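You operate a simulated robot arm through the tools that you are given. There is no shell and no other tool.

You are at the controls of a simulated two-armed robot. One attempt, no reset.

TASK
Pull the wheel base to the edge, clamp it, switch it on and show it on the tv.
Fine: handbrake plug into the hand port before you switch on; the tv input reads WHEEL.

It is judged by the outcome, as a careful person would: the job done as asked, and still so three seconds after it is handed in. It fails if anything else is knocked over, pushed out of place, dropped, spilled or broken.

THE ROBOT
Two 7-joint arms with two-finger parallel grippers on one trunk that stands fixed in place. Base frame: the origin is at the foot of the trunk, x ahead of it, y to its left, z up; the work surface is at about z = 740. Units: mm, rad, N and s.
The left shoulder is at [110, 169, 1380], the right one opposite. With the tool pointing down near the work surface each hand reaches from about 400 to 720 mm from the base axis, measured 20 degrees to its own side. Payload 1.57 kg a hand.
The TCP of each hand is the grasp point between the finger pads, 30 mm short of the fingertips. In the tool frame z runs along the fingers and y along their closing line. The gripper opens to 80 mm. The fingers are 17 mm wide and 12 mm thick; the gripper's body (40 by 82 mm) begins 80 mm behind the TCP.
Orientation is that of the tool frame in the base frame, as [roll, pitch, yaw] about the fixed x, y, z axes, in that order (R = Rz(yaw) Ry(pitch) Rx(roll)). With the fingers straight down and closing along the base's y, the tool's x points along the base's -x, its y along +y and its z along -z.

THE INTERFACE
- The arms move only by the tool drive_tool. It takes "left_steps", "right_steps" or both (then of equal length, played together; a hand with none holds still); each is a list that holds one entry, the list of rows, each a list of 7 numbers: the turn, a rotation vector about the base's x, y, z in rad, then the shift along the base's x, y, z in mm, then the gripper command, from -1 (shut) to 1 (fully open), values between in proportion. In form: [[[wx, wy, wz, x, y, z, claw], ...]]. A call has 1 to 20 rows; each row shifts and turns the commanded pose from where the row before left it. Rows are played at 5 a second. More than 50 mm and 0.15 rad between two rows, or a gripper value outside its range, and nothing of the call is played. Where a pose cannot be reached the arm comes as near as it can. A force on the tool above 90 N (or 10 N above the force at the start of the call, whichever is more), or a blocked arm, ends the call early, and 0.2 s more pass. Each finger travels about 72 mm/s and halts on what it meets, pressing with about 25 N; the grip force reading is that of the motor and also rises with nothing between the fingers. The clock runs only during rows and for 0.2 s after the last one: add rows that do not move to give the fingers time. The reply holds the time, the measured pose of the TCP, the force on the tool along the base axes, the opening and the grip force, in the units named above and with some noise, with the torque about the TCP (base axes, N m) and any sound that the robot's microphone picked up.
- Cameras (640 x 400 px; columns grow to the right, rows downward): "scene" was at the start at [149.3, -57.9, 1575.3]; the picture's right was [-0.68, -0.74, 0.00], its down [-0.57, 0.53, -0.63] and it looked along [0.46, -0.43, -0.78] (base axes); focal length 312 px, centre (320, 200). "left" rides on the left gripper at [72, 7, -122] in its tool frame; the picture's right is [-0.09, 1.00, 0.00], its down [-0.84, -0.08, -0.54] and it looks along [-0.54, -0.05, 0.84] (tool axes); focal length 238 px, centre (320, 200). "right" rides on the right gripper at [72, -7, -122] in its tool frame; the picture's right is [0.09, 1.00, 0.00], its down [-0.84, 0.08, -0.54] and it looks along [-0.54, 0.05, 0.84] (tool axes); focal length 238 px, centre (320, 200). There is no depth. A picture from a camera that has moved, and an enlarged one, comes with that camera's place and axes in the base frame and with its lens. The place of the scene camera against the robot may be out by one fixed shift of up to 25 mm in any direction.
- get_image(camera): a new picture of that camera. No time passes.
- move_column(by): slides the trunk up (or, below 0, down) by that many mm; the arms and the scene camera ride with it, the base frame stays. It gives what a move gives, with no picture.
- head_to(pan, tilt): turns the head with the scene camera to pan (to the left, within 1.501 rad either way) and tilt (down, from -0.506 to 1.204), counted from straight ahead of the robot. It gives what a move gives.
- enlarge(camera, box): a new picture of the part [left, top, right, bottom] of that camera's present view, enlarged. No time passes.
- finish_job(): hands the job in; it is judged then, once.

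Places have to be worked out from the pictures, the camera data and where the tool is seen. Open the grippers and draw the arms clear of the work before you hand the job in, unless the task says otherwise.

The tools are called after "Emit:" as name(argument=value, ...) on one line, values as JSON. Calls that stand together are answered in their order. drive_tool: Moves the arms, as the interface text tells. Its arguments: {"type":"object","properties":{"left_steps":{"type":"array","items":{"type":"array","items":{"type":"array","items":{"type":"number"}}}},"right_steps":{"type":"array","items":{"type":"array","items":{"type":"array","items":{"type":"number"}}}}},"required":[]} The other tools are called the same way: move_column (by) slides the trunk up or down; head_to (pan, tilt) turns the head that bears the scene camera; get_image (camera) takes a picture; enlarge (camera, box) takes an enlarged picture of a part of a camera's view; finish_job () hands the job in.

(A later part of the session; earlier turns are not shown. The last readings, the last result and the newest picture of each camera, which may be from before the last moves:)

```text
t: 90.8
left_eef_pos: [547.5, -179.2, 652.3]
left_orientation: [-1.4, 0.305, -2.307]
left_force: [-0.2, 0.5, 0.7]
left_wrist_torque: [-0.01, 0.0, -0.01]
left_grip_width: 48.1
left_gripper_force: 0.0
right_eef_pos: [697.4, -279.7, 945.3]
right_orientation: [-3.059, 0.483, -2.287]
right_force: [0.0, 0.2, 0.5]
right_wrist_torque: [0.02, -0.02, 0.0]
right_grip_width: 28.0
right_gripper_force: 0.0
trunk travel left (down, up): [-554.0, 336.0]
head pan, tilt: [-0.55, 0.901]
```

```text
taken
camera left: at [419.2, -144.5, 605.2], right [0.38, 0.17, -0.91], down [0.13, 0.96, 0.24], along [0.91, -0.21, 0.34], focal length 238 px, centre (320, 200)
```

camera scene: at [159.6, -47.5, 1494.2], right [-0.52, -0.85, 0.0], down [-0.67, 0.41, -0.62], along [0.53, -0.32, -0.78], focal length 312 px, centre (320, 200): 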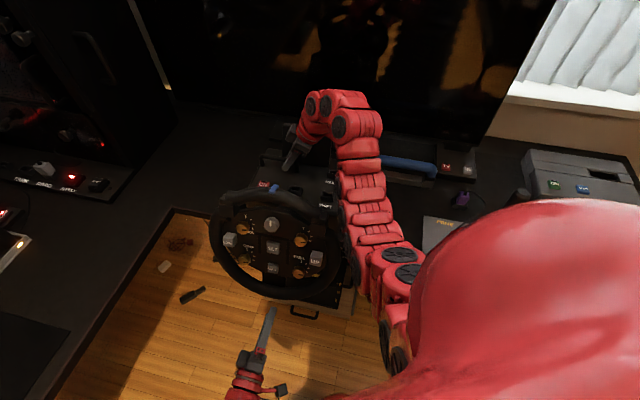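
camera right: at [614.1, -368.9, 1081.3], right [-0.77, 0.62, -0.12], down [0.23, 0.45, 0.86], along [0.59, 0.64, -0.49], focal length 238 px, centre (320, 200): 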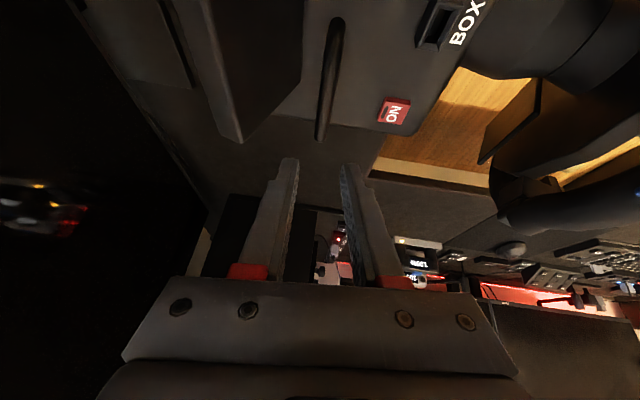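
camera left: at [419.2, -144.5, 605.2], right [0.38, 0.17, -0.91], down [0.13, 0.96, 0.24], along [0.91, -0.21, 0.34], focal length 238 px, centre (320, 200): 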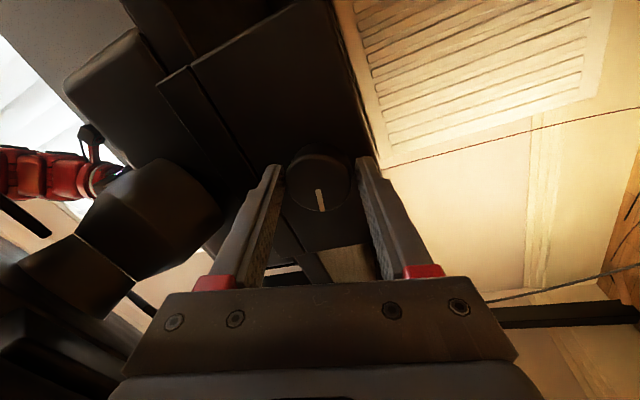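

The fingers straddle the knob; I close on it and turn clockwise in steps.

Emit:
drive_tool(left_steps=[[[0, 0, 0, 0, 0, 0, -0.5], [0, 0, 0, 0, 0, 0, -1], [0, 0, 0, 0, 0, 0, -1], [0.1, -0.1, 0, 0, 0, 0, -1], [0.1, -0.1, 0, 0, 0, 0, -1], [0.1, -0.1, 0, 0, 0, 0, -1], [0.1, -0.1, 0, 0, 0, 0, -1], [0.1, -0.1, 0, 0, 0, 0, -1]]])

Emit:
get_image(camera="left")

```text
t: 92.6
left_eef_pos: [548.9, -178.5, 652.6]
left_orientation: [-1.336, 1.013, -2.262]
left_force: [4.3, 8.8, 5.2]
left_wrist_torque: [-0.03, 0.01, 0.93]
left_grip_width: 43.8
left_gripper_force: 45.7
right_eef_pos: [697.2, -278.9, 944.6]
right_orientation: [-3.058, 0.484, -2.289]
right_force: [0.0, -1.0, 0.7]
right_wrist_torque: [-0.02, 0.02, 0.02]
right_grip_width: 28.3
right_gripper_force: 0.1
trunk travel left (down, up): [-554.0, 336.0]
head pan, tilt: [-0.55, 0.901]
```

```text
taken
camera left: at [453.4, -110.6, 574.3], right [0.73, 0.52, -0.44], down [-0.11, 0.72, 0.68], along [0.67, -0.45, 0.59], focal length 238 px, centre (320, 200)
```

left: 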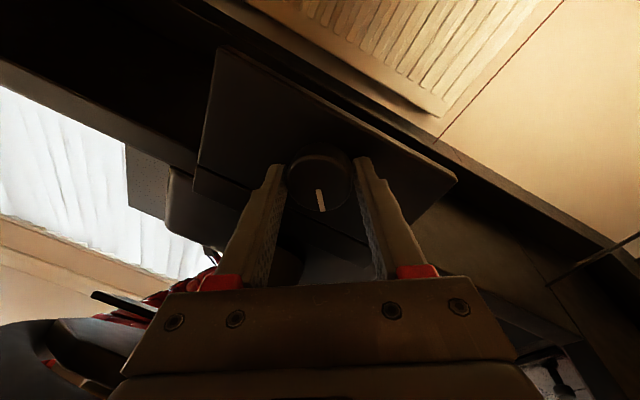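

The index follows. I continue clockwise to the stop.

Emit:
drive_tool(left_steps=[[[0.1, -0.1, 0, 0, 0, 0, -1], [0.1, -0.1, 0, 0, 0, 0, -1], [0.1, -0.1, 0, 0, 0, 0, -1], [0.1, -0.1, 0, 0, 0, 0, -1], [0.1, -0.1, 0, 0, 0, 0, -1], [0.07, -0.07, 0, 0, 0, 0, -1]]])

Emit:
get_image(camera="left")

```text
t: 94.0
left_eef_pos: [548.9, -178.4, 654.4]
left_orientation: [1.549, 1.319, 0.604]
left_force: [16.8, 11.4, 4.1]
left_wrist_torque: [-1.07, 0.44, 1.04]
left_grip_width: 43.8
left_gripper_force: 44.7
right_eef_pos: [698.5, -280.2, 943.5]
right_orientation: [-3.061, 0.48, -2.289]
right_force: [0.0, 0.9, 0.1]
right_wrist_torque: [-0.03, 0.02, -0.02]
right_grip_width: 28.1
right_gripper_force: 0.0
trunk travel left (down, up): [-554.0, 336.0]
head pan, tilt: [-0.55, 0.901]
```

```text
taken
camera left: at [498.4, -65.0, 584.3], right [0.76, 0.55, 0.34], down [-0.55, 0.28, 0.79], along [0.34, -0.79, 0.52], focal length 238 px, centre (320, 200)
```

left: 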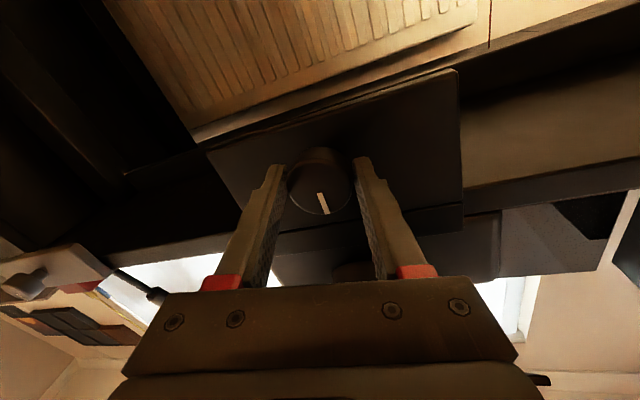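

Torque of about 1.1 Nm against the turn and the index is upright again: the knob is at its tight stop. I open and withdraw the left hand along its axis.

Emit:
drive_tool(left_steps=[[[0, 0, 0, 0, 0, 0, -0.3], [0, 0, 0, 0, 0, 0, 0.25], [0, 0, 0, 0, 0, 0, 0.25], [0, 0, 0, -6, 8, 0, 0.25], [0, 0, 0, -9, 12, 0, 0.25], [0, 0, 0, -9, 12, -3, 0.25], [0, 0, 0, -12, 16, -3, 0.25], [0, 0, 0, -15, 20, -3, 0.25]]])

Emit:
get_image(camera="left")

```text
t: 95.8
left_eef_pos: [497.3, -111.2, 643.8]
left_orientation: [1.541, 1.32, 0.592]
left_force: [-0.5, -0.1, -0.2]
left_wrist_torque: [0.03, 0.01, 0.03]
left_grip_width: 49.8
left_gripper_force: 0.0
right_eef_pos: [697.8, -280.5, 943.8]
right_orientation: [-3.059, 0.483, -2.289]
right_force: [0.3, 0.3, -0.5]
right_wrist_torque: [-0.01, -0.03, 0.01]
right_grip_width: 28.1
right_gripper_force: 0.1
trunk travel left (down, up): [-554.0, 336.0]
head pan, tilt: [-0.55, 0.901]
```

```text
taken
camera left: at [446.4, 0.9, 575.8], right [0.77, 0.55, 0.34], down [-0.55, 0.28, 0.79], along [0.34, -0.79, 0.52], focal length 238 px, centre (320, 200)
```

left: 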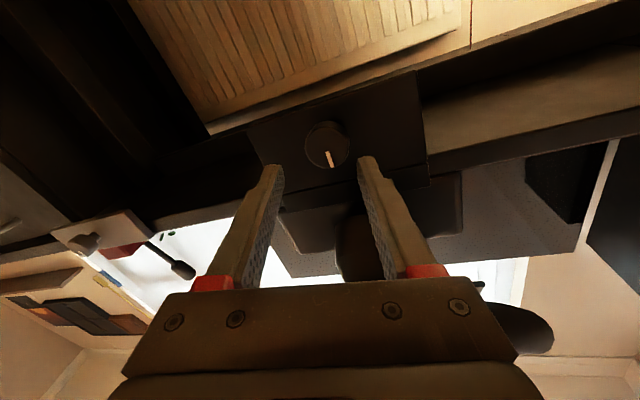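

I enlarge the knob to read the index angle.

Emit:
enlarge(camera="left", box=[240, 80, 440, 220])

```text
2.86 times, centred on (340, 150) of left
camera zoom: at [446.4, 0.9, 575.8], right [0.77, 0.55, 0.34], down [-0.55, 0.28, 0.79], along [0.34, -0.79, 0.52], focal length 681 px, centre (263, 343)
```

zoom: 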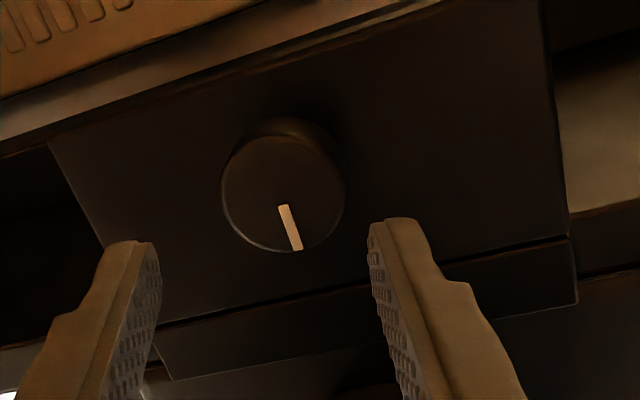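

The index is upright. To verify the clamp, I lower the right hand onto the handle again and push back lightly: free, the base would slide at 5 N.

Emit:
drive_tool(right_steps=[[[0, 0, 0, 2, -2, -15, -0.3], [0, 0, 0, 1, -1, -15, -0.3], [0, 0, 0, 0, 0, -12, -0.3], [0, 0, 0, 0, 0, -8, -0.3], [0, 0, 0, 0, 0, 0, -0.6], [0, 0, 0, 0, 0, 0, -1], [0, 0, 0, 0, 0, 0, -1]]])

Emit:
get_image(camera="right")

```text
t: 97.4
left_eef_pos: [497.6, -111.0, 643.2]
left_orientation: [1.545, 1.318, 0.597]
left_force: [-0.2, 0.4, -0.5]
left_wrist_torque: [-0.02, -0.01, -0.02]
left_grip_width: 50.1
left_gripper_force: 0.1
right_eef_pos: [700.1, -282.6, 894.8]
right_orientation: [-3.06, 0.484, -2.288]
right_force: [0.3, 1.3, 1.9]
right_wrist_torque: [0.18, -0.15, -0.58]
right_grip_width: 14.0
right_gripper_force: 30.5
trunk travel left (down, up): [-554.0, 336.0]
head pan, tilt: [-0.55, 0.901]
```

```text
taken
camera right: at [619.1, -371.6, 969.5], right [-0.78, 0.62, -0.12], down [0.23, 0.45, 0.86], along [0.59, 0.64, -0.49], focal length 238 px, centre (320, 200)
```

right: 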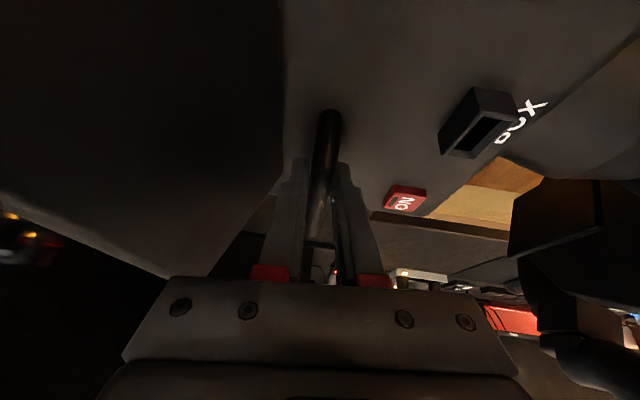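

Gripped without load at d≈695. I push back 5 mm as a test.

Emit:
drive_tool(right_steps=[[[0, 0, 0, 1.8, -1.8, 0, -1], [0, 0, 0, 1.8, -1.8, 0, -1], [0, 0, 0, 0, 0, 0, -1]]])

```text
t: 98.2
left_eef_pos: [496.8, -111.8, 645.4]
left_orientation: [1.535, 1.322, 0.584]
left_force: [0.3, 0.5, 0.6]
left_wrist_torque: [0.0, -0.05, 0.0]
left_grip_width: 50.1
left_gripper_force: 0.0
right_eef_pos: [700.2, -283.6, 894.0]
right_orientation: [-3.063, 0.479, -2.285]
right_force: [-32.9, 25.3, -14.3]
right_wrist_torque: [0.26, -0.04, -0.48]
right_grip_width: 14.2
right_gripper_force: 30.0
trunk travel left (down, up): [-554.0, 336.0]
head pan, tilt: [-0.55, 0.901]
```

It holds 41 N without moving: the base is clamped at the edge. I relieve the load, release the handle and go up.

Emit:
drive_tool(right_steps=[[[0, 0, 0, -1.8, 1.8, 0, -1], [0, 0, 0, -1.8, 1.8, 0, -1], [0, 0, 0, 0, 0, 0, -0.6], [0, 0, 0, 0, 0, 0, -0.3], [0, 0, 0, 0, 0, 0, -0.3], [0, 0, 0, 0, 0, 15, -0.3], [0, 0, 0, 0, 0, 30, -0.3], [0, 0, 0, -2, 2, 35, -0.3], [0, 0, 0, -5, -10, 40, -0.3]]])

Emit:
get_image(camera="scene")

```text
t: 100.2
left_eef_pos: [496.4, -112.6, 645.1]
left_orientation: [1.546, 1.32, 0.595]
left_force: [0.3, -0.9, 0.0]
left_wrist_torque: [0.0, -0.01, 0.02]
left_grip_width: 50.1
left_gripper_force: 0.0
right_eef_pos: [692.5, -291.9, 1014.8]
right_orientation: [-3.061, 0.484, -2.286]
right_force: [-0.3, -1.3, 0.5]
right_wrist_torque: [0.04, 0.01, 0.03]
right_grip_width: 28.0
right_gripper_force: 0.0
trunk travel left (down, up): [-554.0, 336.0]
head pan, tilt: [-0.55, 0.901]
```

```text
taken
camera scene: at [156.9, -45.6, 1434.6], right [-0.52, -0.85, 0.0], down [-0.67, 0.41, -0.62], along [0.53, -0.32, -0.78], focal length 312 px, centre (320, 200)
```

scene: 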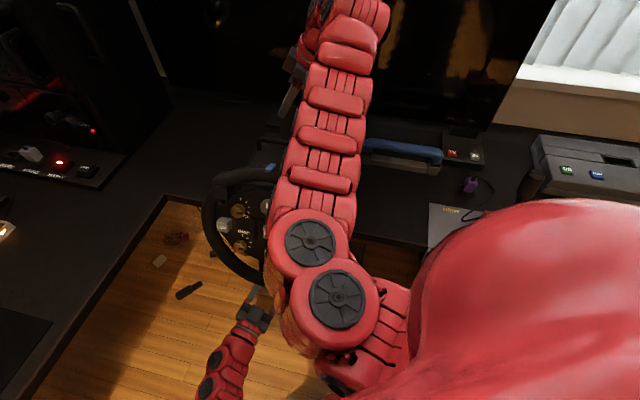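

I bring the left hand back a little and carry the right hand, unleaning it, high over to the purple plug near [409, -693].

Emit:
drive_tool(right_steps=[[[-0.031, 0.031, -0.006, -20, -36, 3, 0], [-0.031, 0.031, -0.006, -20, -36, 3, 0.5], [-0.031, 0.031, -0.006, -22, -36, 0, 0.5], [-0.031, 0.031, -0.006, -22, -36, 0, 0.5], [-0.031, 0.031, -0.006, -24, -36, 0, 0.5], [-0.031, 0.031, -0.006, -28, -36, 0, 0.5], [-0.031, 0.031, -0.006, -28, -36, 0, 0.5], [-0.031, 0.031, -0.006, -28, -36, 0, 0.5], [-0.031, 0.031, -0.006, -28, -36, 0, 0.5], [-0.031, 0.031, -0.006, -28, -36, 0, 0.5], [-0.031, 0.031, -0.006, -28, -36, 0, 0.5]]], left_steps=[[[0, 0, 0, -3, 9, 0, 0.25], [0, 0, 0, -3, 9, 0, 0.25], [0, 0, 0, -3, 9, 0, 0.25], [0, 0, 0, -3, 9, 0, 0.25], [0, 0, 0, -3, 9, 0, 0.25], [0, 0, 0, -3, 9, 0, 0.25], [0, 0, 0, -3, 9, 0, 0.25], [0, 0, 0, -3, 9, 0, 0.25], [0, 0, 0, -3, 9, 0, 0.25], [0, 0, 0, -3, 9, 0, 0.25], [0, 0, 0, -3, 9, 0, 0.25]]])

Emit:
get_image(camera="right")

Emit:
get_image(camera="scene")

```text
t: 102.6
left_eef_pos: [462.9, -12.5, 645.0]
left_orientation: [1.551, 1.316, 0.603]
left_force: [0.0, -0.3, -0.4]
left_wrist_torque: [0.02, -0.02, -0.01]
left_grip_width: 49.9
left_gripper_force: 0.1
right_eef_pos: [429.9, -694.4, 1002.2]
right_orientation: [-3.074, -0.001, -2.355]
right_force: [0.1, -0.2, 0.8]
right_wrist_torque: [0.01, 0.02, -0.06]
right_grip_width: 60.0
right_gripper_force: 0.1
right hand out of reach, approached as far as the arm can: row 3, 4, 5, 6
trunk travel left (down, up): [-554.0, 336.0]
head pan, tilt: [-0.55, 0.901]
```

```text
taken
camera right: at [379.2, -743.7, 1125.1], right [-0.77, 0.64, -0.07], down [0.51, 0.67, 0.54], along [0.39, 0.38, -0.84], focal length 238 px, centre (320, 200)
```

right: 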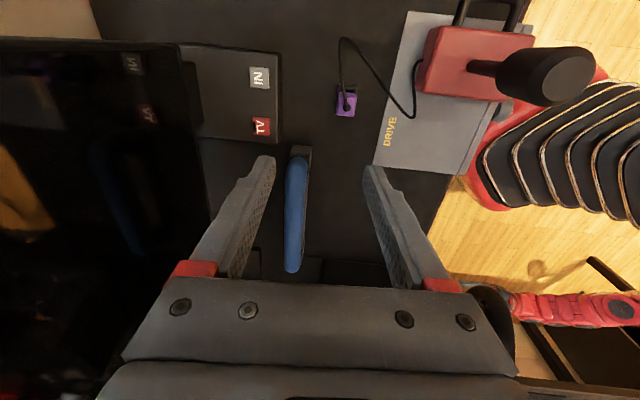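

```text
taken
camera scene: at [156.3, -47.1, 1434.6], right [-0.52, -0.85, 0.0], down [-0.67, 0.41, -0.62], along [0.53, -0.32, -0.78], focal length 312 px, centre (320, 200)
```

scene: 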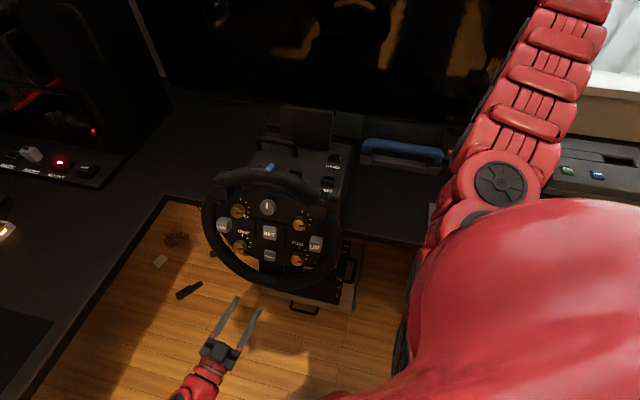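

The plug is in view at about [412, -687]. I enlarge the plug and the TV box.

Emit:
enlarge(camera="right", box=[300, 30, 440, 150])

Emit:
enlarge(camera="right", box=[180, 30, 320, 150])

Emit:
enlarge(camera="scene", box=[220, 90, 460, 290])

```text
3.33 times, centred on (370, 90) of right
camera zoom: at [379.2, -743.7, 1125.1], right [-0.77, 0.64, -0.07], down [0.51, 0.67, 0.54], along [0.39, 0.38, -0.84], focal length 794 px, centre (153, 567)
```

zoom: 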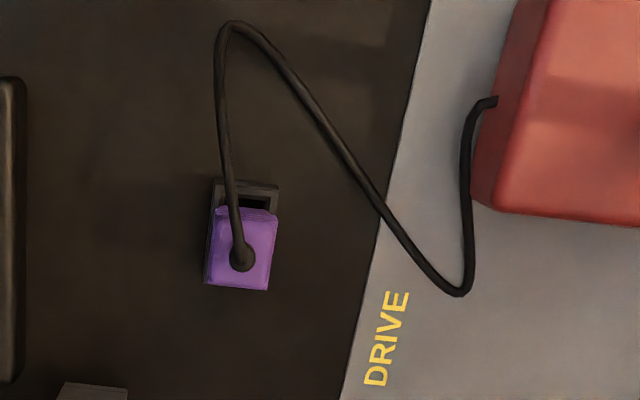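

```text
3.33 times, centred on (250, 90) of right
camera zoom: at [379.2, -743.7, 1125.1], right [-0.77, 0.64, -0.07], down [0.51, 0.67, 0.54], along [0.39, 0.38, -0.84], focal length 794 px, centre (553, 567)
```

zoom: 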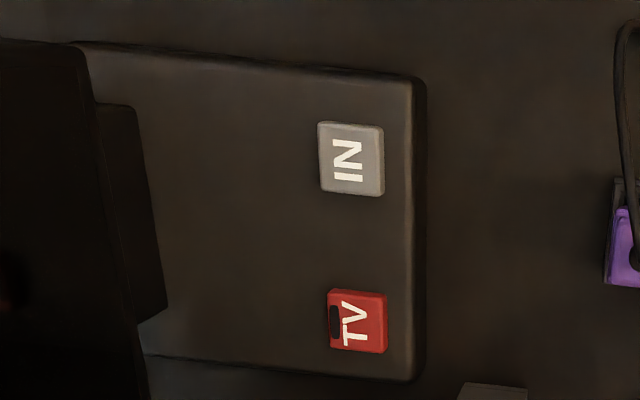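

```text
2.00 times, centred on (340, 190) of scene
camera zoom: at [156.3, -47.1, 1434.6], right [-0.52, -0.85, 0.0], down [-0.67, 0.41, -0.62], along [0.53, -0.32, -0.78], focal length 623 px, centre (280, 220)
```

zoom: 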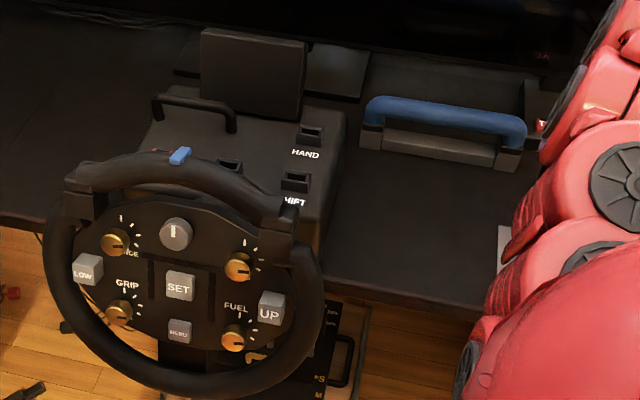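

The plug stands upright in its dock, square to the desk, cable out of the top; its top is at about [411, -686, 800]. I square the hand to vertical, centre it over the plug and descend to just above.

Emit:
drive_tool(right_steps=[[[0.012, 0.012, 0, -5, 2, -35, 0.5], [0.012, 0.012, 0, -5, 2, -35, 0.5], [0.012, 0.012, 0, -5, 2, -35, 0.5], [0.012, 0.012, 0, -4, 3, -35, 0.5], [0, 0, 0, 0, 0, 0, 0.5]]])

Emit:
get_image(camera="right")

```text
t: 103.8
left_eef_pos: [463.2, -12.7, 644.0]
left_orientation: [1.546, 1.319, 0.599]
left_force: [-1.0, 0.1, 0.1]
left_wrist_torque: [0.04, 0.0, 0.0]
left_grip_width: 50.2
left_gripper_force: 0.1
right_eef_pos: [412.3, -684.8, 862.7]
right_orientation: [3.14, 0.001, -2.358]
right_force: [0.3, -0.8, -0.2]
right_wrist_torque: [0.01, 0.0, 0.02]
right_grip_width: 60.0
right_gripper_force: 0.0
trunk travel left (down, up): [-554.0, 336.0]
head pan, tilt: [-0.55, 0.901]
```

```text
taken
camera right: at [366.1, -739.2, 985.4], right [-0.77, 0.64, 0.0], down [0.54, 0.64, 0.54], along [0.35, 0.42, -0.84], focal length 238 px, centre (320, 200)
```

right: 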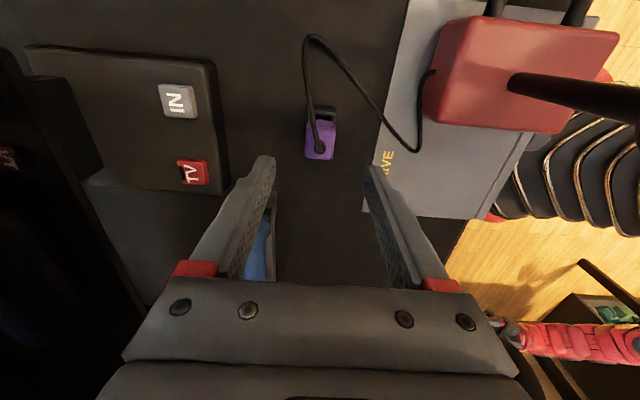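

The plug is nearly centred; I need about 4 mm towards the camera side. I look closer before the last descent.

Emit:
enlarge(camera="right", box=[260, 60, 400, 190])

```text
3.08 times, centred on (330, 125) of right
camera zoom: at [366.1, -739.2, 985.4], right [-0.77, 0.64, 0.0], down [0.54, 0.64, 0.54], along [0.35, 0.42, -0.84], focal length 733 px, centre (289, 431)
```

zoom: 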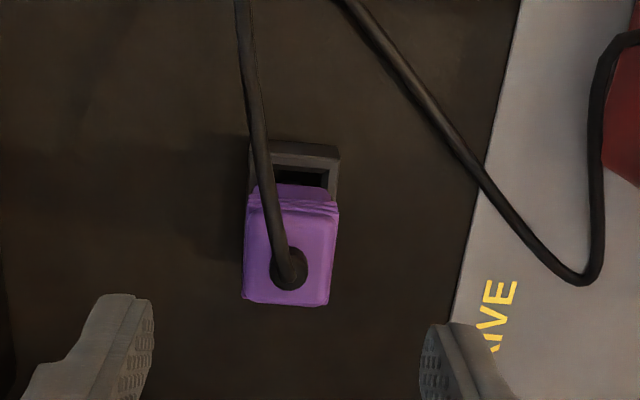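

The plug body is about 23 x 21 mm, from z≈765 to 800, resting on its dock. I centre and descend so the fingertips stay above the dock, then grip.

Emit:
drive_tool(right_steps=[[[0, 0, 0, -2.5, -1.2, -23, 0.3], [0, 0, 0, 0, 0, -23, 0.2], [0, 0, 0, 0, 0, -22, 0.2], [0, 0, 0, 0, 0, 0, -0.2], [0, 0, 0, 0, 0, 0, -1], [0, 0, 0, 0, 0, 0, -1]]])

Emit:
get_image(camera="right")

```text
t: 105.2
left_eef_pos: [462.2, -13.0, 643.4]
left_orientation: [1.547, 1.32, 0.599]
left_force: [0.3, 0.9, -0.2]
left_wrist_torque: [0.05, -0.02, 0.0]
left_grip_width: 49.8
left_gripper_force: 0.1
right_eef_pos: [408.8, -685.3, 793.6]
right_orientation: [3.14, 0.0, -2.358]
right_force: [-0.3, -0.3, -0.6]
right_wrist_torque: [-0.04, -0.03, 0.03]
right_grip_width: 22.7
right_gripper_force: 25.1
trunk travel left (down, up): [-554.0, 336.0]
head pan, tilt: [-0.55, 0.901]
```

```text
taken
camera right: at [363.2, -740.7, 916.3], right [-0.77, 0.64, 0.0], down [0.54, 0.64, 0.54], along [0.35, 0.42, -0.84], focal length 238 px, centre (320, 200)
```

right: 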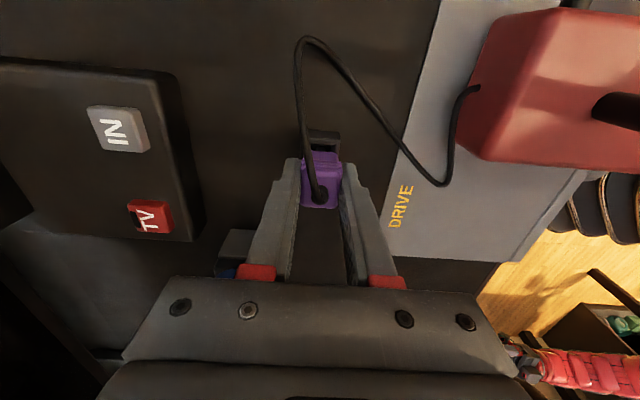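

The plug is gripped (22.7 mm). I lift it slowly out of the dock.

Emit:
drive_tool(right_steps=[[[0, 0, 0, 0, 0, 8, -1], [0, 0, 0, 0, 0, 10, -1], [0, 0, 0, 0, 0, 12, -1], [0, 0, 0, 0, 0, 15, -1], [0, 0, 0, 0, 0, 15, -1]]])

Emit:
get_image(camera="right")

```text
t: 106.4
left_eef_pos: [464.4, -12.0, 644.8]
left_orientation: [1.549, 1.32, 0.598]
left_force: [0.1, -0.4, -0.3]
left_wrist_torque: [0.04, 0.02, -0.04]
left_grip_width: 49.9
left_gripper_force: 0.1
right_eef_pos: [408.8, -684.4, 854.3]
right_orientation: [3.138, 0.002, -2.359]
right_force: [1.0, 0.0, -0.3]
right_wrist_torque: [0.0, 0.05, 0.0]
right_grip_width: 22.7
right_gripper_force: 24.8
trunk travel left (down, up): [-554.0, 336.0]
head pan, tilt: [-0.55, 0.901]
```

```text
taken
camera right: at [363.0, -740.3, 976.5], right [-0.77, 0.64, 0.0], down [0.54, 0.64, 0.54], along [0.35, 0.42, -0.84], focal length 238 px, centre (320, 200)
```

right: 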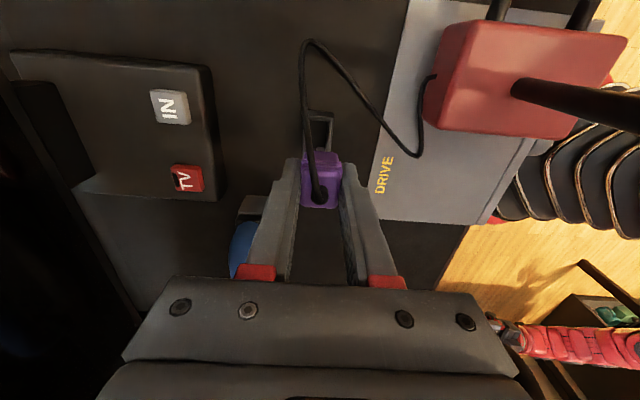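

The plug is out cleanly with no cable tension. I raise the trunk by 60 for elbow room and carry the plug towards the HAND port, stopping short to measure the port.

Emit:
move_column(by=60)

Emit:
drive_tool(right_steps=[[[0, 0, 0, 15, 20, 15, -1], [0, 0, 0, 23, 36, 10, -1], [0, 0, 0, 23, 38, 5, -1], [0, 0, 0, 23, 38, 3, -1], [0, 0, 0, 25, 40, 0, -1], [0, 0, 0, 25, 40, 0, -1], [0, 0, 0, 22, 35, 0, -1]]])

Emit:
get_image(camera="right")

Emit:
get_image(camera="scene")

```text
t: 107.4
left_eef_pos: [463.9, -12.8, 702.8]
left_orientation: [1.55, 1.32, 0.601]
left_force: [0.6, 0.1, -0.2]
left_wrist_torque: [0.0, 0.02, 0.0]
left_grip_width: 50.1
left_gripper_force: 0.0
right_eef_pos: [409.0, -684.8, 914.2]
right_orientation: [3.14, 0.0, -2.357]
right_force: [-0.5, -0.2, 0.1]
right_wrist_torque: [0.02, 0.01, -0.03]
right_grip_width: 22.7
right_gripper_force: 25.1
trunk travel left (down, up): [-614.0, 276.0]
head pan, tilt: [-0.55, 0.901]
```

```text
t: 109.0
left_eef_pos: [465.2, -11.7, 703.8]
left_orientation: [1.541, 1.322, 0.593]
left_force: [0.0, -0.5, 0.0]
left_wrist_torque: [0.0, 0.03, -0.01]
left_grip_width: 50.1
left_gripper_force: 0.0
right_eef_pos: [585.7, -452.6, 953.6]
right_orientation: [3.14, -0.002, -2.36]
right_force: [-0.3, 1.1, -0.4]
right_wrist_torque: [-0.03, -0.02, -0.02]
right_grip_width: 22.9
right_gripper_force: 24.5
right hand out of reach, approached as far as the arm can: row 6
trunk travel left (down, up): [-614.0, 276.0]
head pan, tilt: [-0.55, 0.901]
```

```text
taken
camera right: at [539.4, -509.2, 1075.3], right [-0.77, 0.64, 0.0], down [0.54, 0.64, 0.54], along [0.35, 0.42, -0.84], focal length 238 px, centre (320, 200)
```

right: 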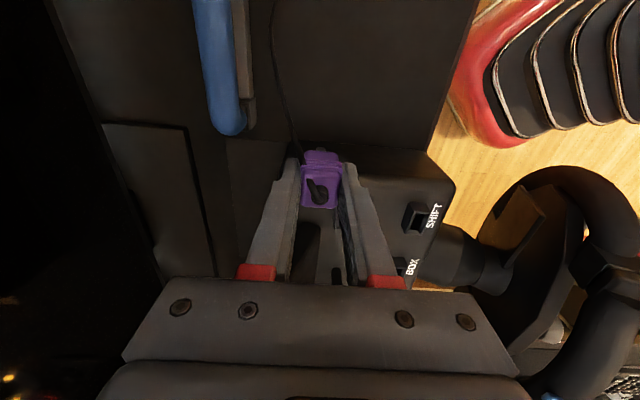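

```text
taken
camera scene: at [157.5, -43.5, 1494.5], right [-0.52, -0.85, 0.0], down [-0.67, 0.41, -0.62], along [0.53, -0.33, -0.78], focal length 312 px, centre (320, 200)
```

scene: 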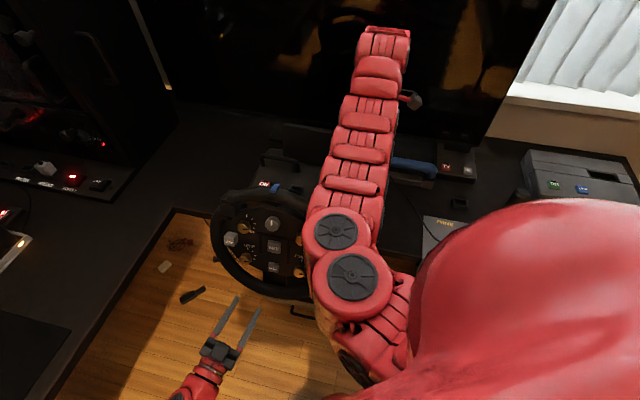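

The cable follows without tension. I pass over the port so that the camera stands right above it, to measure the port exactly.

Emit:
drive_tool(right_steps=[[[0, 0, 0, 20, 30, 12, -1], [0, 0, 0, 22, 34, 8, -1], [0, 0, 0, 22, 34, 4, -1], [0, 0, 0, 22, 34, 0, -1], [0, 0, 0, 0, 0, 0, -1]]])

Emit:
get_image(camera="right")

Emit:
enlarge(camera="right", box=[240, 0, 480, 150])

```text
t: 110.2
left_eef_pos: [464.0, -13.6, 703.8]
left_orientation: [1.547, 1.319, 0.6]
left_force: [0.7, -0.3, 0.2]
left_wrist_torque: [-0.01, -0.01, -0.06]
left_grip_width: 49.9
left_gripper_force: 0.1
right_eef_pos: [671.0, -325.2, 977.3]
right_orientation: [3.14, -0.001, -2.359]
right_force: [0.3, -0.2, -0.6]
right_wrist_torque: [0.03, 0.03, -0.02]
right_grip_width: 22.7
right_gripper_force: 24.8
trunk travel left (down, up): [-614.0, 276.0]
head pan, tilt: [-0.55, 0.901]
```

```text
taken
camera right: at [625.1, -380.6, 1099.1], right [-0.77, 0.64, 0.0], down [0.54, 0.64, 0.54], along [0.35, 0.42, -0.84], focal length 238 px, centre (320, 200)
```

right: 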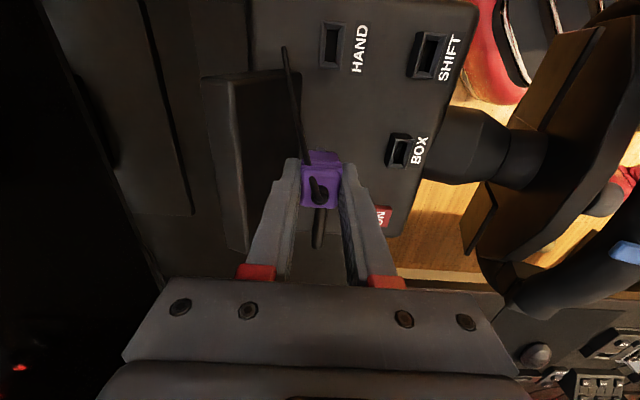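

```text
2.67 times, centred on (360, 75) of right
camera zoom: at [625.1, -380.6, 1099.1], right [-0.77, 0.64, 0.0], down [0.54, 0.64, 0.54], along [0.35, 0.42, -0.84], focal length 636 px, centre (213, 533)
```

zoom: 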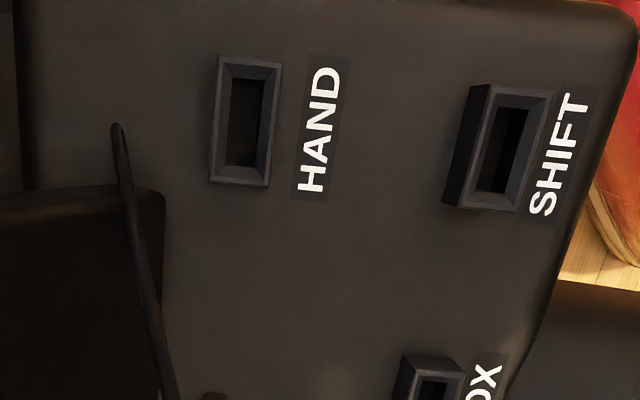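

The HAND port centre comes out at about [617, -374], long side along the edge direction. I check how the plug sits in the fingers.

Emit:
enlarge(camera="right", box=[270, 130, 370, 230])

```text
4.00 times, centred on (320, 180) of right
camera zoom: at [625.1, -380.6, 1099.1], right [-0.77, 0.64, 0.0], down [0.54, 0.64, 0.54], along [0.35, 0.42, -0.84], focal length 953 px, centre (320, 280)
```

zoom: 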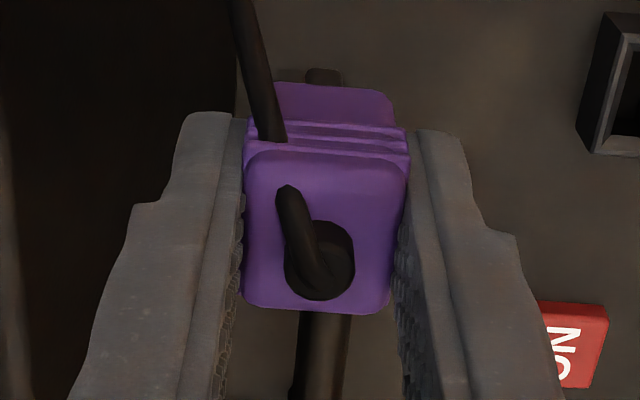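

The plug is centred across the fingers and sits about 4 mm towards the camera side. I go back so the plug is above the port, at z≈930, and check.

Emit:
drive_tool(right_steps=[[[0, 0, 0, -25, -23, 0, -1], [0, 0, 0, -26, -23, -10, -1], [0, 0, 0, 0, 0, -20, -1], [0, 0, 0, 0, 0, -17, -1], [0, 0, 0, 0, 0, 0, -1]]])

Emit:
get_image(camera="right")

Emit:
enlarge(camera="right", box=[260, 100, 400, 230])

```text
t: 111.4
left_eef_pos: [464.2, -13.3, 703.6]
left_orientation: [1.549, 1.32, 0.599]
left_force: [0.0, 0.0, 0.0]
left_wrist_torque: [-0.01, 0.03, -0.02]
left_grip_width: 49.9
left_gripper_force: 0.1
right_eef_pos: [620.9, -369.6, 930.1]
right_orientation: [3.14, 0.001, -2.357]
right_force: [0.4, -0.2, -1.1]
right_wrist_torque: [-0.05, 0.02, 0.03]
right_grip_width: 22.7
right_gripper_force: 24.9
trunk travel left (down, up): [-614.0, 276.0]
head pan, tilt: [-0.55, 0.901]
```

```text
taken
camera right: at [574.5, -425.2, 1052.0], right [-0.77, 0.64, 0.0], down [0.54, 0.64, 0.54], along [0.35, 0.42, -0.84], focal length 238 px, centre (320, 200)
```

right: 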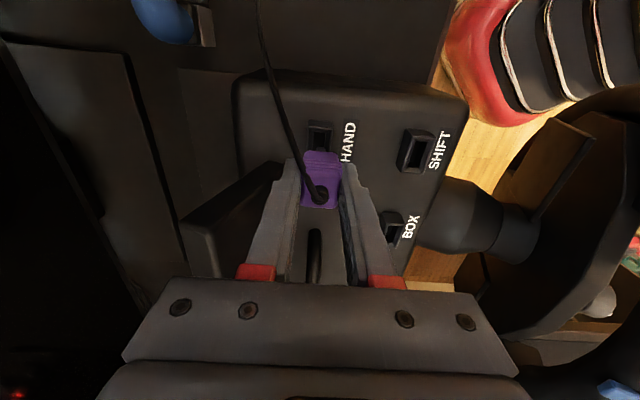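

```text
3.08 times, centred on (330, 165) of right
camera zoom: at [574.5, -425.2, 1052.0], right [-0.77, 0.64, 0.0], down [0.54, 0.64, 0.54], along [0.35, 0.42, -0.84], focal length 733 px, centre (289, 308)
```

zoom: 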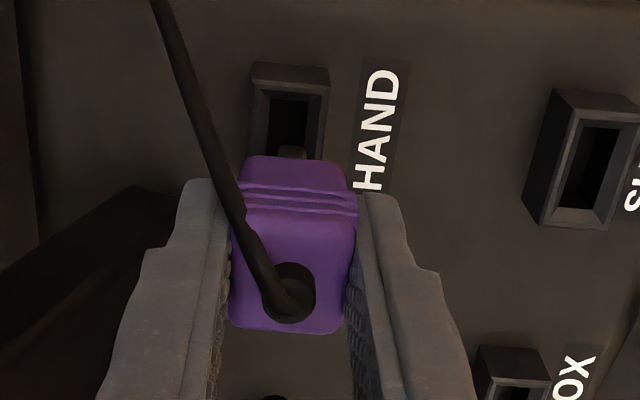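

The tab under the plug lines up with the port opening across, and by measurement along as well. I descend slowly, watching the force.

Emit:
drive_tool(right_steps=[[[0, 0, 0, 0, 0, -7, -1], [0, 0, 0, 0, 0, -6, -1], [0, 0, 0, 0, 0, -4, -1], [0, 0, 0, 0, 0, -3, -1], [0, 0, 0, 0, 0, 0, -1]]])

Emit:
enlarge(camera="right", box=[260, 100, 400, 230])

```text
t: 112.6
left_eef_pos: [462.5, -12.0, 705.6]
left_orientation: [1.534, 1.317, 0.587]
left_force: [0.3, -0.1, -0.8]
left_wrist_torque: [0.0, 0.0, -0.01]
left_grip_width: 49.9
left_gripper_force: 0.0
right_eef_pos: [616.4, -371.6, 913.7]
right_orientation: [-3.132, 0.004, -2.361]
right_force: [4.3, -18.2, 54.0]
right_wrist_torque: [-0.61, -0.28, 0.1]
right_grip_width: 22.9
right_gripper_force: 25.2
trunk travel left (down, up): [-614.0, 276.0]
head pan, tilt: [-0.55, 0.901]
```

```text
3.08 times, centred on (330, 165) of right
camera zoom: at [570.0, -426.2, 1036.2], right [-0.77, 0.64, -0.01], down [0.54, 0.65, 0.54], along [0.36, 0.41, -0.84], focal length 733 px, centre (289, 308)
```

zoom: 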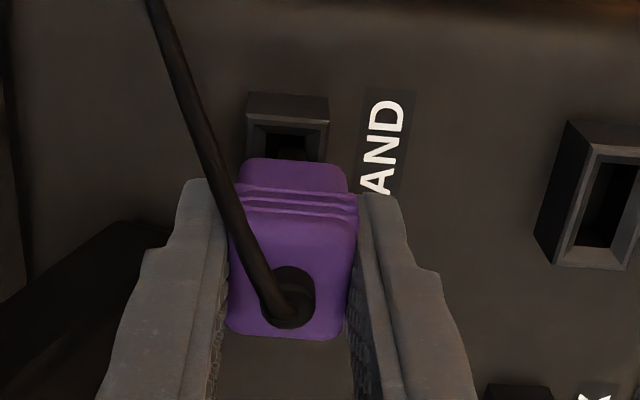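

It touched something at z≈914 (54 N): the tab is not entering. I lift off and look at tab and opening in more detail.

Emit:
drive_tool(right_steps=[[[0, 0, 0, 0, 0, 8, -1], [0, 0, 0, 0, 0, 8, -1], [0, 0, 0, 0, 0, 0, -1]]])

Emit:
enlarge(camera="right", box=[290, 110, 360, 180])

```text
t: 113.4
left_eef_pos: [464.0, -13.4, 702.9]
left_orientation: [1.55, 1.32, 0.601]
left_force: [0.0, -0.2, 0.5]
left_wrist_torque: [0.0, 0.0, -0.01]
left_grip_width: 49.9
left_gripper_force: 0.0
right_eef_pos: [619.9, -370.4, 924.0]
right_orientation: [3.137, 0.002, -2.357]
right_force: [0.1, -1.2, -0.8]
right_wrist_torque: [0.02, 0.01, 0.0]
right_grip_width: 22.6
right_gripper_force: 24.4
trunk travel left (down, up): [-614.0, 276.0]
head pan, tilt: [-0.55, 0.901]
```

```text
5.71 times, centred on (325, 145) of right
camera zoom: at [574.0, -426.1, 1046.0], right [-0.77, 0.64, 0.0], down [0.54, 0.64, 0.54], along [0.34, 0.42, -0.84], focal length 1362 px, centre (291, 514)
```

zoom: 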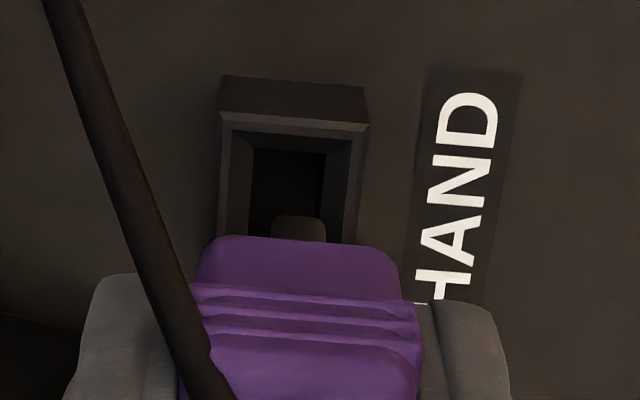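

Now it is clear: the port's top is higher (z≈871), and the tab sits about 1.7 mm too far towards me across the 10 mm slot, which fits the push-off force. I correct by 1.7 mm and descend again.

Emit:
drive_tool(right_steps=[[[0, 0, 0, 1.2, -1.2, 0, -1], [0, 0, 0, 0, 0, -4, -1], [0, 0, 0, 0, 0, -3, -1], [0, 0, 0, 0, 0, -3, -1], [0, 0, 0, 0, 0, -3, -1]]])

Emit:
enlarge(camera="right", box=[290, 110, 360, 180])

```text
t: 114.6
left_eef_pos: [463.8, -12.3, 704.2]
left_orientation: [1.542, 1.319, 0.591]
left_force: [0.2, -1.0, -0.2]
left_wrist_torque: [0.05, 0.01, 0.01]
left_grip_width: 50.2
left_gripper_force: 0.1
right_eef_pos: [619.0, -371.4, 915.3]
right_orientation: [-3.138, 0.002, -2.36]
right_force: [-1.8, -4.1, 23.6]
right_wrist_torque: [0.0, -0.06, 0.0]
right_grip_width: 23.3
right_gripper_force: 25.1
trunk travel left (down, up): [-614.0, 276.0]
head pan, tilt: [-0.55, 0.901]
```

```text
5.71 times, centred on (325, 145) of right
camera zoom: at [572.6, -427.2, 1037.3], right [-0.77, 0.64, 0.0], down [0.54, 0.64, 0.54], along [0.35, 0.41, -0.84], focal length 1362 px, centre (291, 514)
```

zoom: 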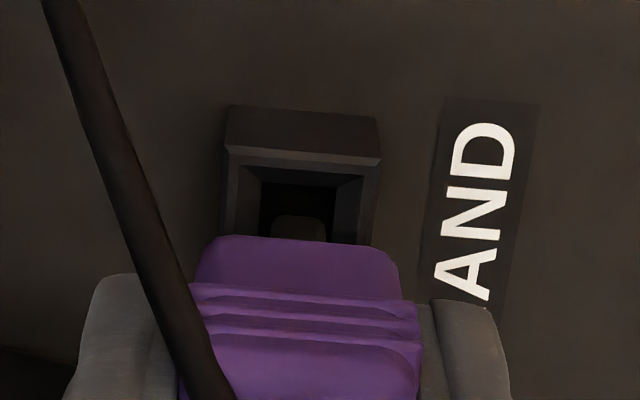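

Across it fits now, but it is still blocked: judging by the tab's near edge it is about 3 mm too far left along the slot. I lift 5 mm, shift 3 mm right along the edge and try again.

Emit:
drive_tool(right_steps=[[[0, 0, 0, 0, 0, 7, -1], [0, 0, 0, -2.2, -2.2, 0, -1], [0, 0, 0, 0, 0, -3, -1], [0, 0, 0, 0, 0, -3, -1], [0, 0, 0, 0, 0, -3, -1], [0, 0, 0, 0, 0, -3, -1]]])

Emit:
enlarge(camera="right", box=[290, 110, 360, 180])

```text
t: 116.0
left_eef_pos: [464.0, -13.3, 703.0]
left_orientation: [1.548, 1.319, 0.599]
left_force: [0.2, 1.1, -1.1]
left_wrist_torque: [0.0, 0.01, 0.03]
left_grip_width: 49.9
left_gripper_force: 0.1
right_eef_pos: [618.3, -373.4, 906.4]
right_orientation: [3.139, 0.001, -2.359]
right_force: [0.3, 0.2, -0.2]
right_wrist_torque: [-0.04, -0.02, 0.01]
right_grip_width: 23.1
right_gripper_force: 25.0
trunk travel left (down, up): [-614.0, 276.0]
head pan, tilt: [-0.55, 0.901]
```

```text
5.71 times, centred on (325, 145) of right
camera zoom: at [572.8, -429.1, 1029.2], right [-0.77, 0.64, 0.0], down [0.54, 0.64, 0.54], along [0.35, 0.42, -0.84], focal length 1362 px, centre (291, 514)
```

zoom: 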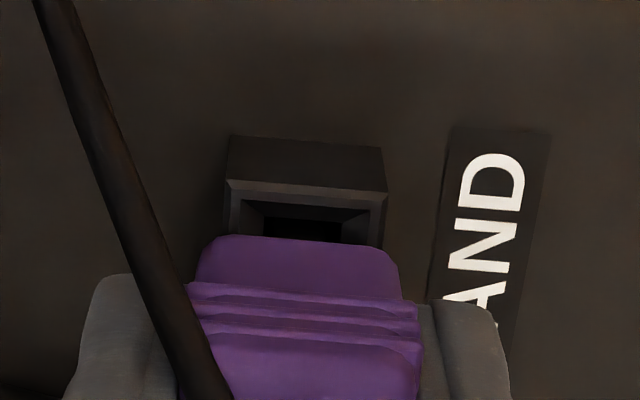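

The tab has entered (z≈906, no force). I press on down until it seats.

Emit:
drive_tool(right_steps=[[[0, 0, 0, 0, 0, -3, -1], [0, 0, 0, 0, 0, -3, -1], [0, 0, 0, 0, 0, -2, -1], [0, 0, 0, 0, 0, -2, -1]]])

Emit:
enlarge(camera="right", box=[270, 100, 370, 220])

```text
t: 117.0
left_eef_pos: [461.4, -10.6, 707.6]
left_orientation: [1.529, 1.318, 0.579]
left_force: [-0.4, 0.2, 0.6]
left_wrist_torque: [0.02, 0.0, 0.0]
left_grip_width: 50.0
left_gripper_force: 0.1
right_eef_pos: [617.9, -373.3, 904.8]
right_orientation: [-3.127, 0.008, -2.359]
right_force: [19.5, -12.2, 77.2]
right_wrist_torque: [-0.52, -0.26, 0.02]
right_grip_width: 23.3
right_gripper_force: 24.8
trunk travel left (down, up): [-614.0, 276.0]
head pan, tilt: [-0.55, 0.901]
```

```text
3.33 times, centred on (320, 160) of right
camera zoom: at [570.0, -427.5, 1026.4], right [-0.77, 0.64, -0.02], down [0.53, 0.65, 0.55], along [0.36, 0.41, -0.84], focal length 794 px, centre (320, 333)
```

zoom: 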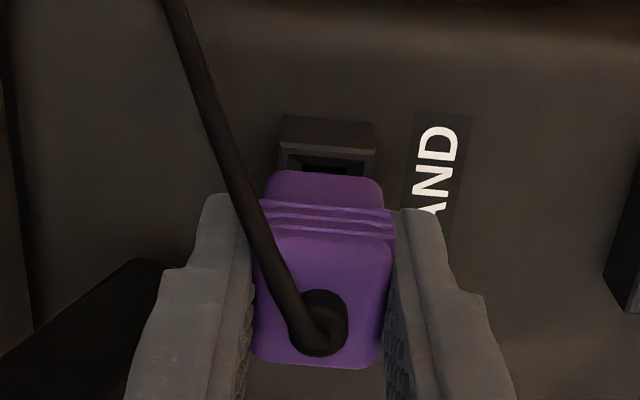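

It stops hard at z≈904.8 with a sideways push of 22 N. I ease off, shift 1 mm along that push and press again, to see if it goes any deeper.

Emit:
drive_tool(right_steps=[[[0, 0, 0, 0, 0, 4, -1], [0, 0, 0, 0.8, -0.8, 0, -1], [0, 0, 0, 0, 0, 0, -1]]])

Emit:
enlarge(camera="right", box=[290, 110, 360, 180])

```text
t: 117.8
left_eef_pos: [464.9, -12.4, 703.6]
left_orientation: [1.55, 1.32, 0.598]
left_force: [0.7, 0.0, 0.4]
left_wrist_torque: [-0.03, 0.02, 0.0]
left_grip_width: 50.1
left_gripper_force: 0.0
right_eef_pos: [619.2, -374.1, 899.2]
right_orientation: [3.137, 0.0, -2.361]
right_force: [-1.6, -1.1, -1.4]
right_wrist_torque: [-0.02, 0.02, 0.04]
right_grip_width: 23.2
right_gripper_force: 25.2
trunk travel left (down, up): [-614.0, 276.0]
head pan, tilt: [-0.55, 0.901]
```

```text
5.71 times, centred on (325, 145) of right
camera zoom: at [573.2, -430.0, 1022.1], right [-0.77, 0.64, 0.01], down [0.54, 0.64, 0.54], along [0.34, 0.42, -0.84], focal length 1362 px, centre (291, 514)
```

zoom: 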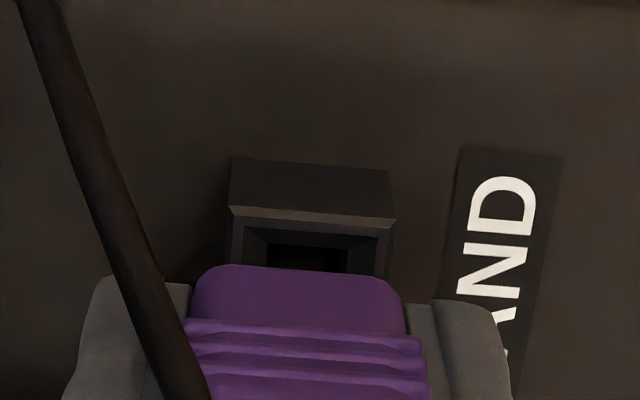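

The fingers slid down on the plug; its underside is now at z≈872–874, i.e. at the port rim. I press once more lightly and then look.

Emit:
drive_tool(right_steps=[[[0, 0, 0, 0, 0, -2, -1], [0, 0, 0, 0, 0, -2, -1], [0, 0, 0, 0, 0, 0, -1]]])

Emit:
enlarge(camera="right", box=[290, 110, 360, 180])

```text
t: 118.6
left_eef_pos: [464.2, -13.1, 704.7]
left_orientation: [1.545, 1.319, 0.596]
left_force: [0.3, -0.1, -0.5]
left_wrist_torque: [-0.01, 0.0, 0.03]
left_grip_width: 49.9
left_gripper_force: 0.1
right_eef_pos: [619.5, -374.4, 897.2]
right_orientation: [3.139, 0.0, -2.359]
right_force: [-3.3, 0.0, 3.8]
right_wrist_torque: [-0.03, 0.12, 0.0]
right_grip_width: 22.8
right_gripper_force: 25.0
trunk travel left (down, up): [-614.0, 276.0]
head pan, tilt: [-0.55, 0.901]
```

```text
5.71 times, centred on (325, 145) of right
camera zoom: at [573.0, -430.0, 1019.8], right [-0.77, 0.64, 0.0], down [0.54, 0.64, 0.54], along [0.35, 0.42, -0.84], focal length 1362 px, centre (291, 514)
```

zoom: 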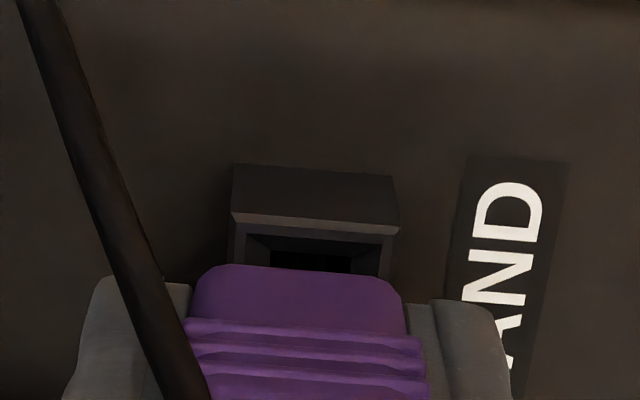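

The plug went 2 mm deeper with only 4 N. I keep pressing in small steps.

Emit:
drive_tool(right_steps=[[[0, 0, 0, 0, 0, -2, -1], [0, 0, 0, 0, 0, -2, -1], [0, 0, 0, 0, 0, -2, -1], [0, 0, 0, 0, 0, 0, -1]]])

Emit:
enlarge(camera="right", box=[290, 110, 360, 180])

```text
t: 119.6
left_eef_pos: [462.1, -11.9, 704.6]
left_orientation: [1.538, 1.319, 0.589]
left_force: [0.1, 0.6, -0.2]
left_wrist_torque: [0.0, 0.02, 0.0]
left_grip_width: 50.0
left_gripper_force: 0.0
right_eef_pos: [618.7, -374.6, 894.7]
right_orientation: [-3.136, 0.003, -2.36]
right_force: [8.6, -7.9, 40.5]
right_wrist_torque: [-0.09, -0.09, -0.03]
right_grip_width: 23.5
right_gripper_force: 24.9
trunk travel left (down, up): [-614.0, 276.0]
head pan, tilt: [-0.55, 0.901]
```

```text
5.71 times, centred on (325, 145) of right
camera zoom: at [571.7, -429.2, 1016.6], right [-0.77, 0.64, -0.01], down [0.54, 0.65, 0.54], along [0.35, 0.41, -0.84], focal length 1362 px, centre (291, 514)
```

zoom: 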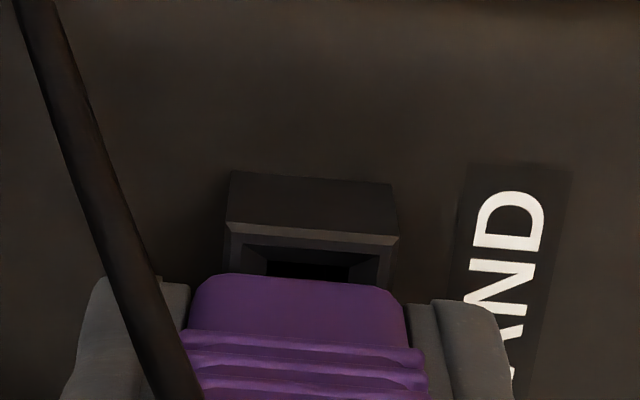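

Force is 40 N at z≈894.7 with a slight sideways push again. I ease, shift 0.7 mm and press again to see whether this is the seat.

Emit:
drive_tool(right_steps=[[[0, 0, 0, 0, 0, 3, -1], [0, 0, 0, 0.6, -0.6, 0, -1], [0, 0, 0, 0, 0, -2, -1], [0, 0, 0, 0, 0, -2, -1], [0, 0, 0, 0, 0, -2, -1], [0, 0, 0, 0, 0, -2, -1]]])

Emit:
enlarge(camera="right", box=[290, 110, 360, 180])

```text
t: 121.0
left_eef_pos: [461.3, -11.7, 706.2]
left_orientation: [1.534, 1.318, 0.582]
left_force: [0.0, 0.1, -0.7]
left_wrist_torque: [0.01, -0.02, 0.0]
left_grip_width: 49.6
left_gripper_force: 0.1
right_eef_pos: [616.6, -372.5, 890.1]
right_orientation: [-3.138, 0.002, -2.357]
right_force: [-1.9, 0.4, 40.2]
right_wrist_torque: [-0.03, 0.01, 0.01]
right_grip_width: 23.5
right_gripper_force: 24.6
trunk travel left (down, up): [-614.0, 276.0]
head pan, tilt: [-0.55, 0.901]
```

```text
5.71 times, centred on (325, 145) of right
camera zoom: at [570.7, -428.3, 1012.1], right [-0.77, 0.64, 0.0], down [0.54, 0.65, 0.54], along [0.35, 0.42, -0.84], focal length 1362 px, centre (291, 514)
```

zoom: 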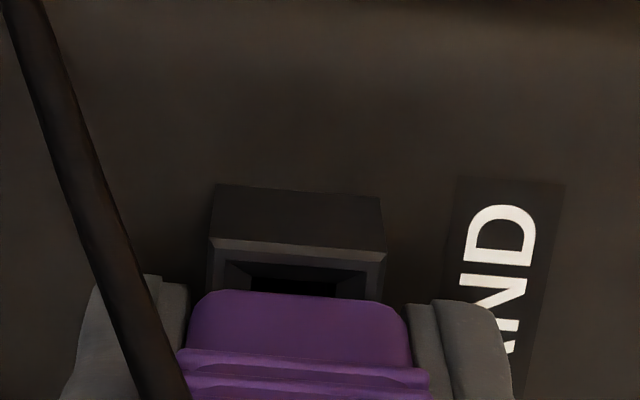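

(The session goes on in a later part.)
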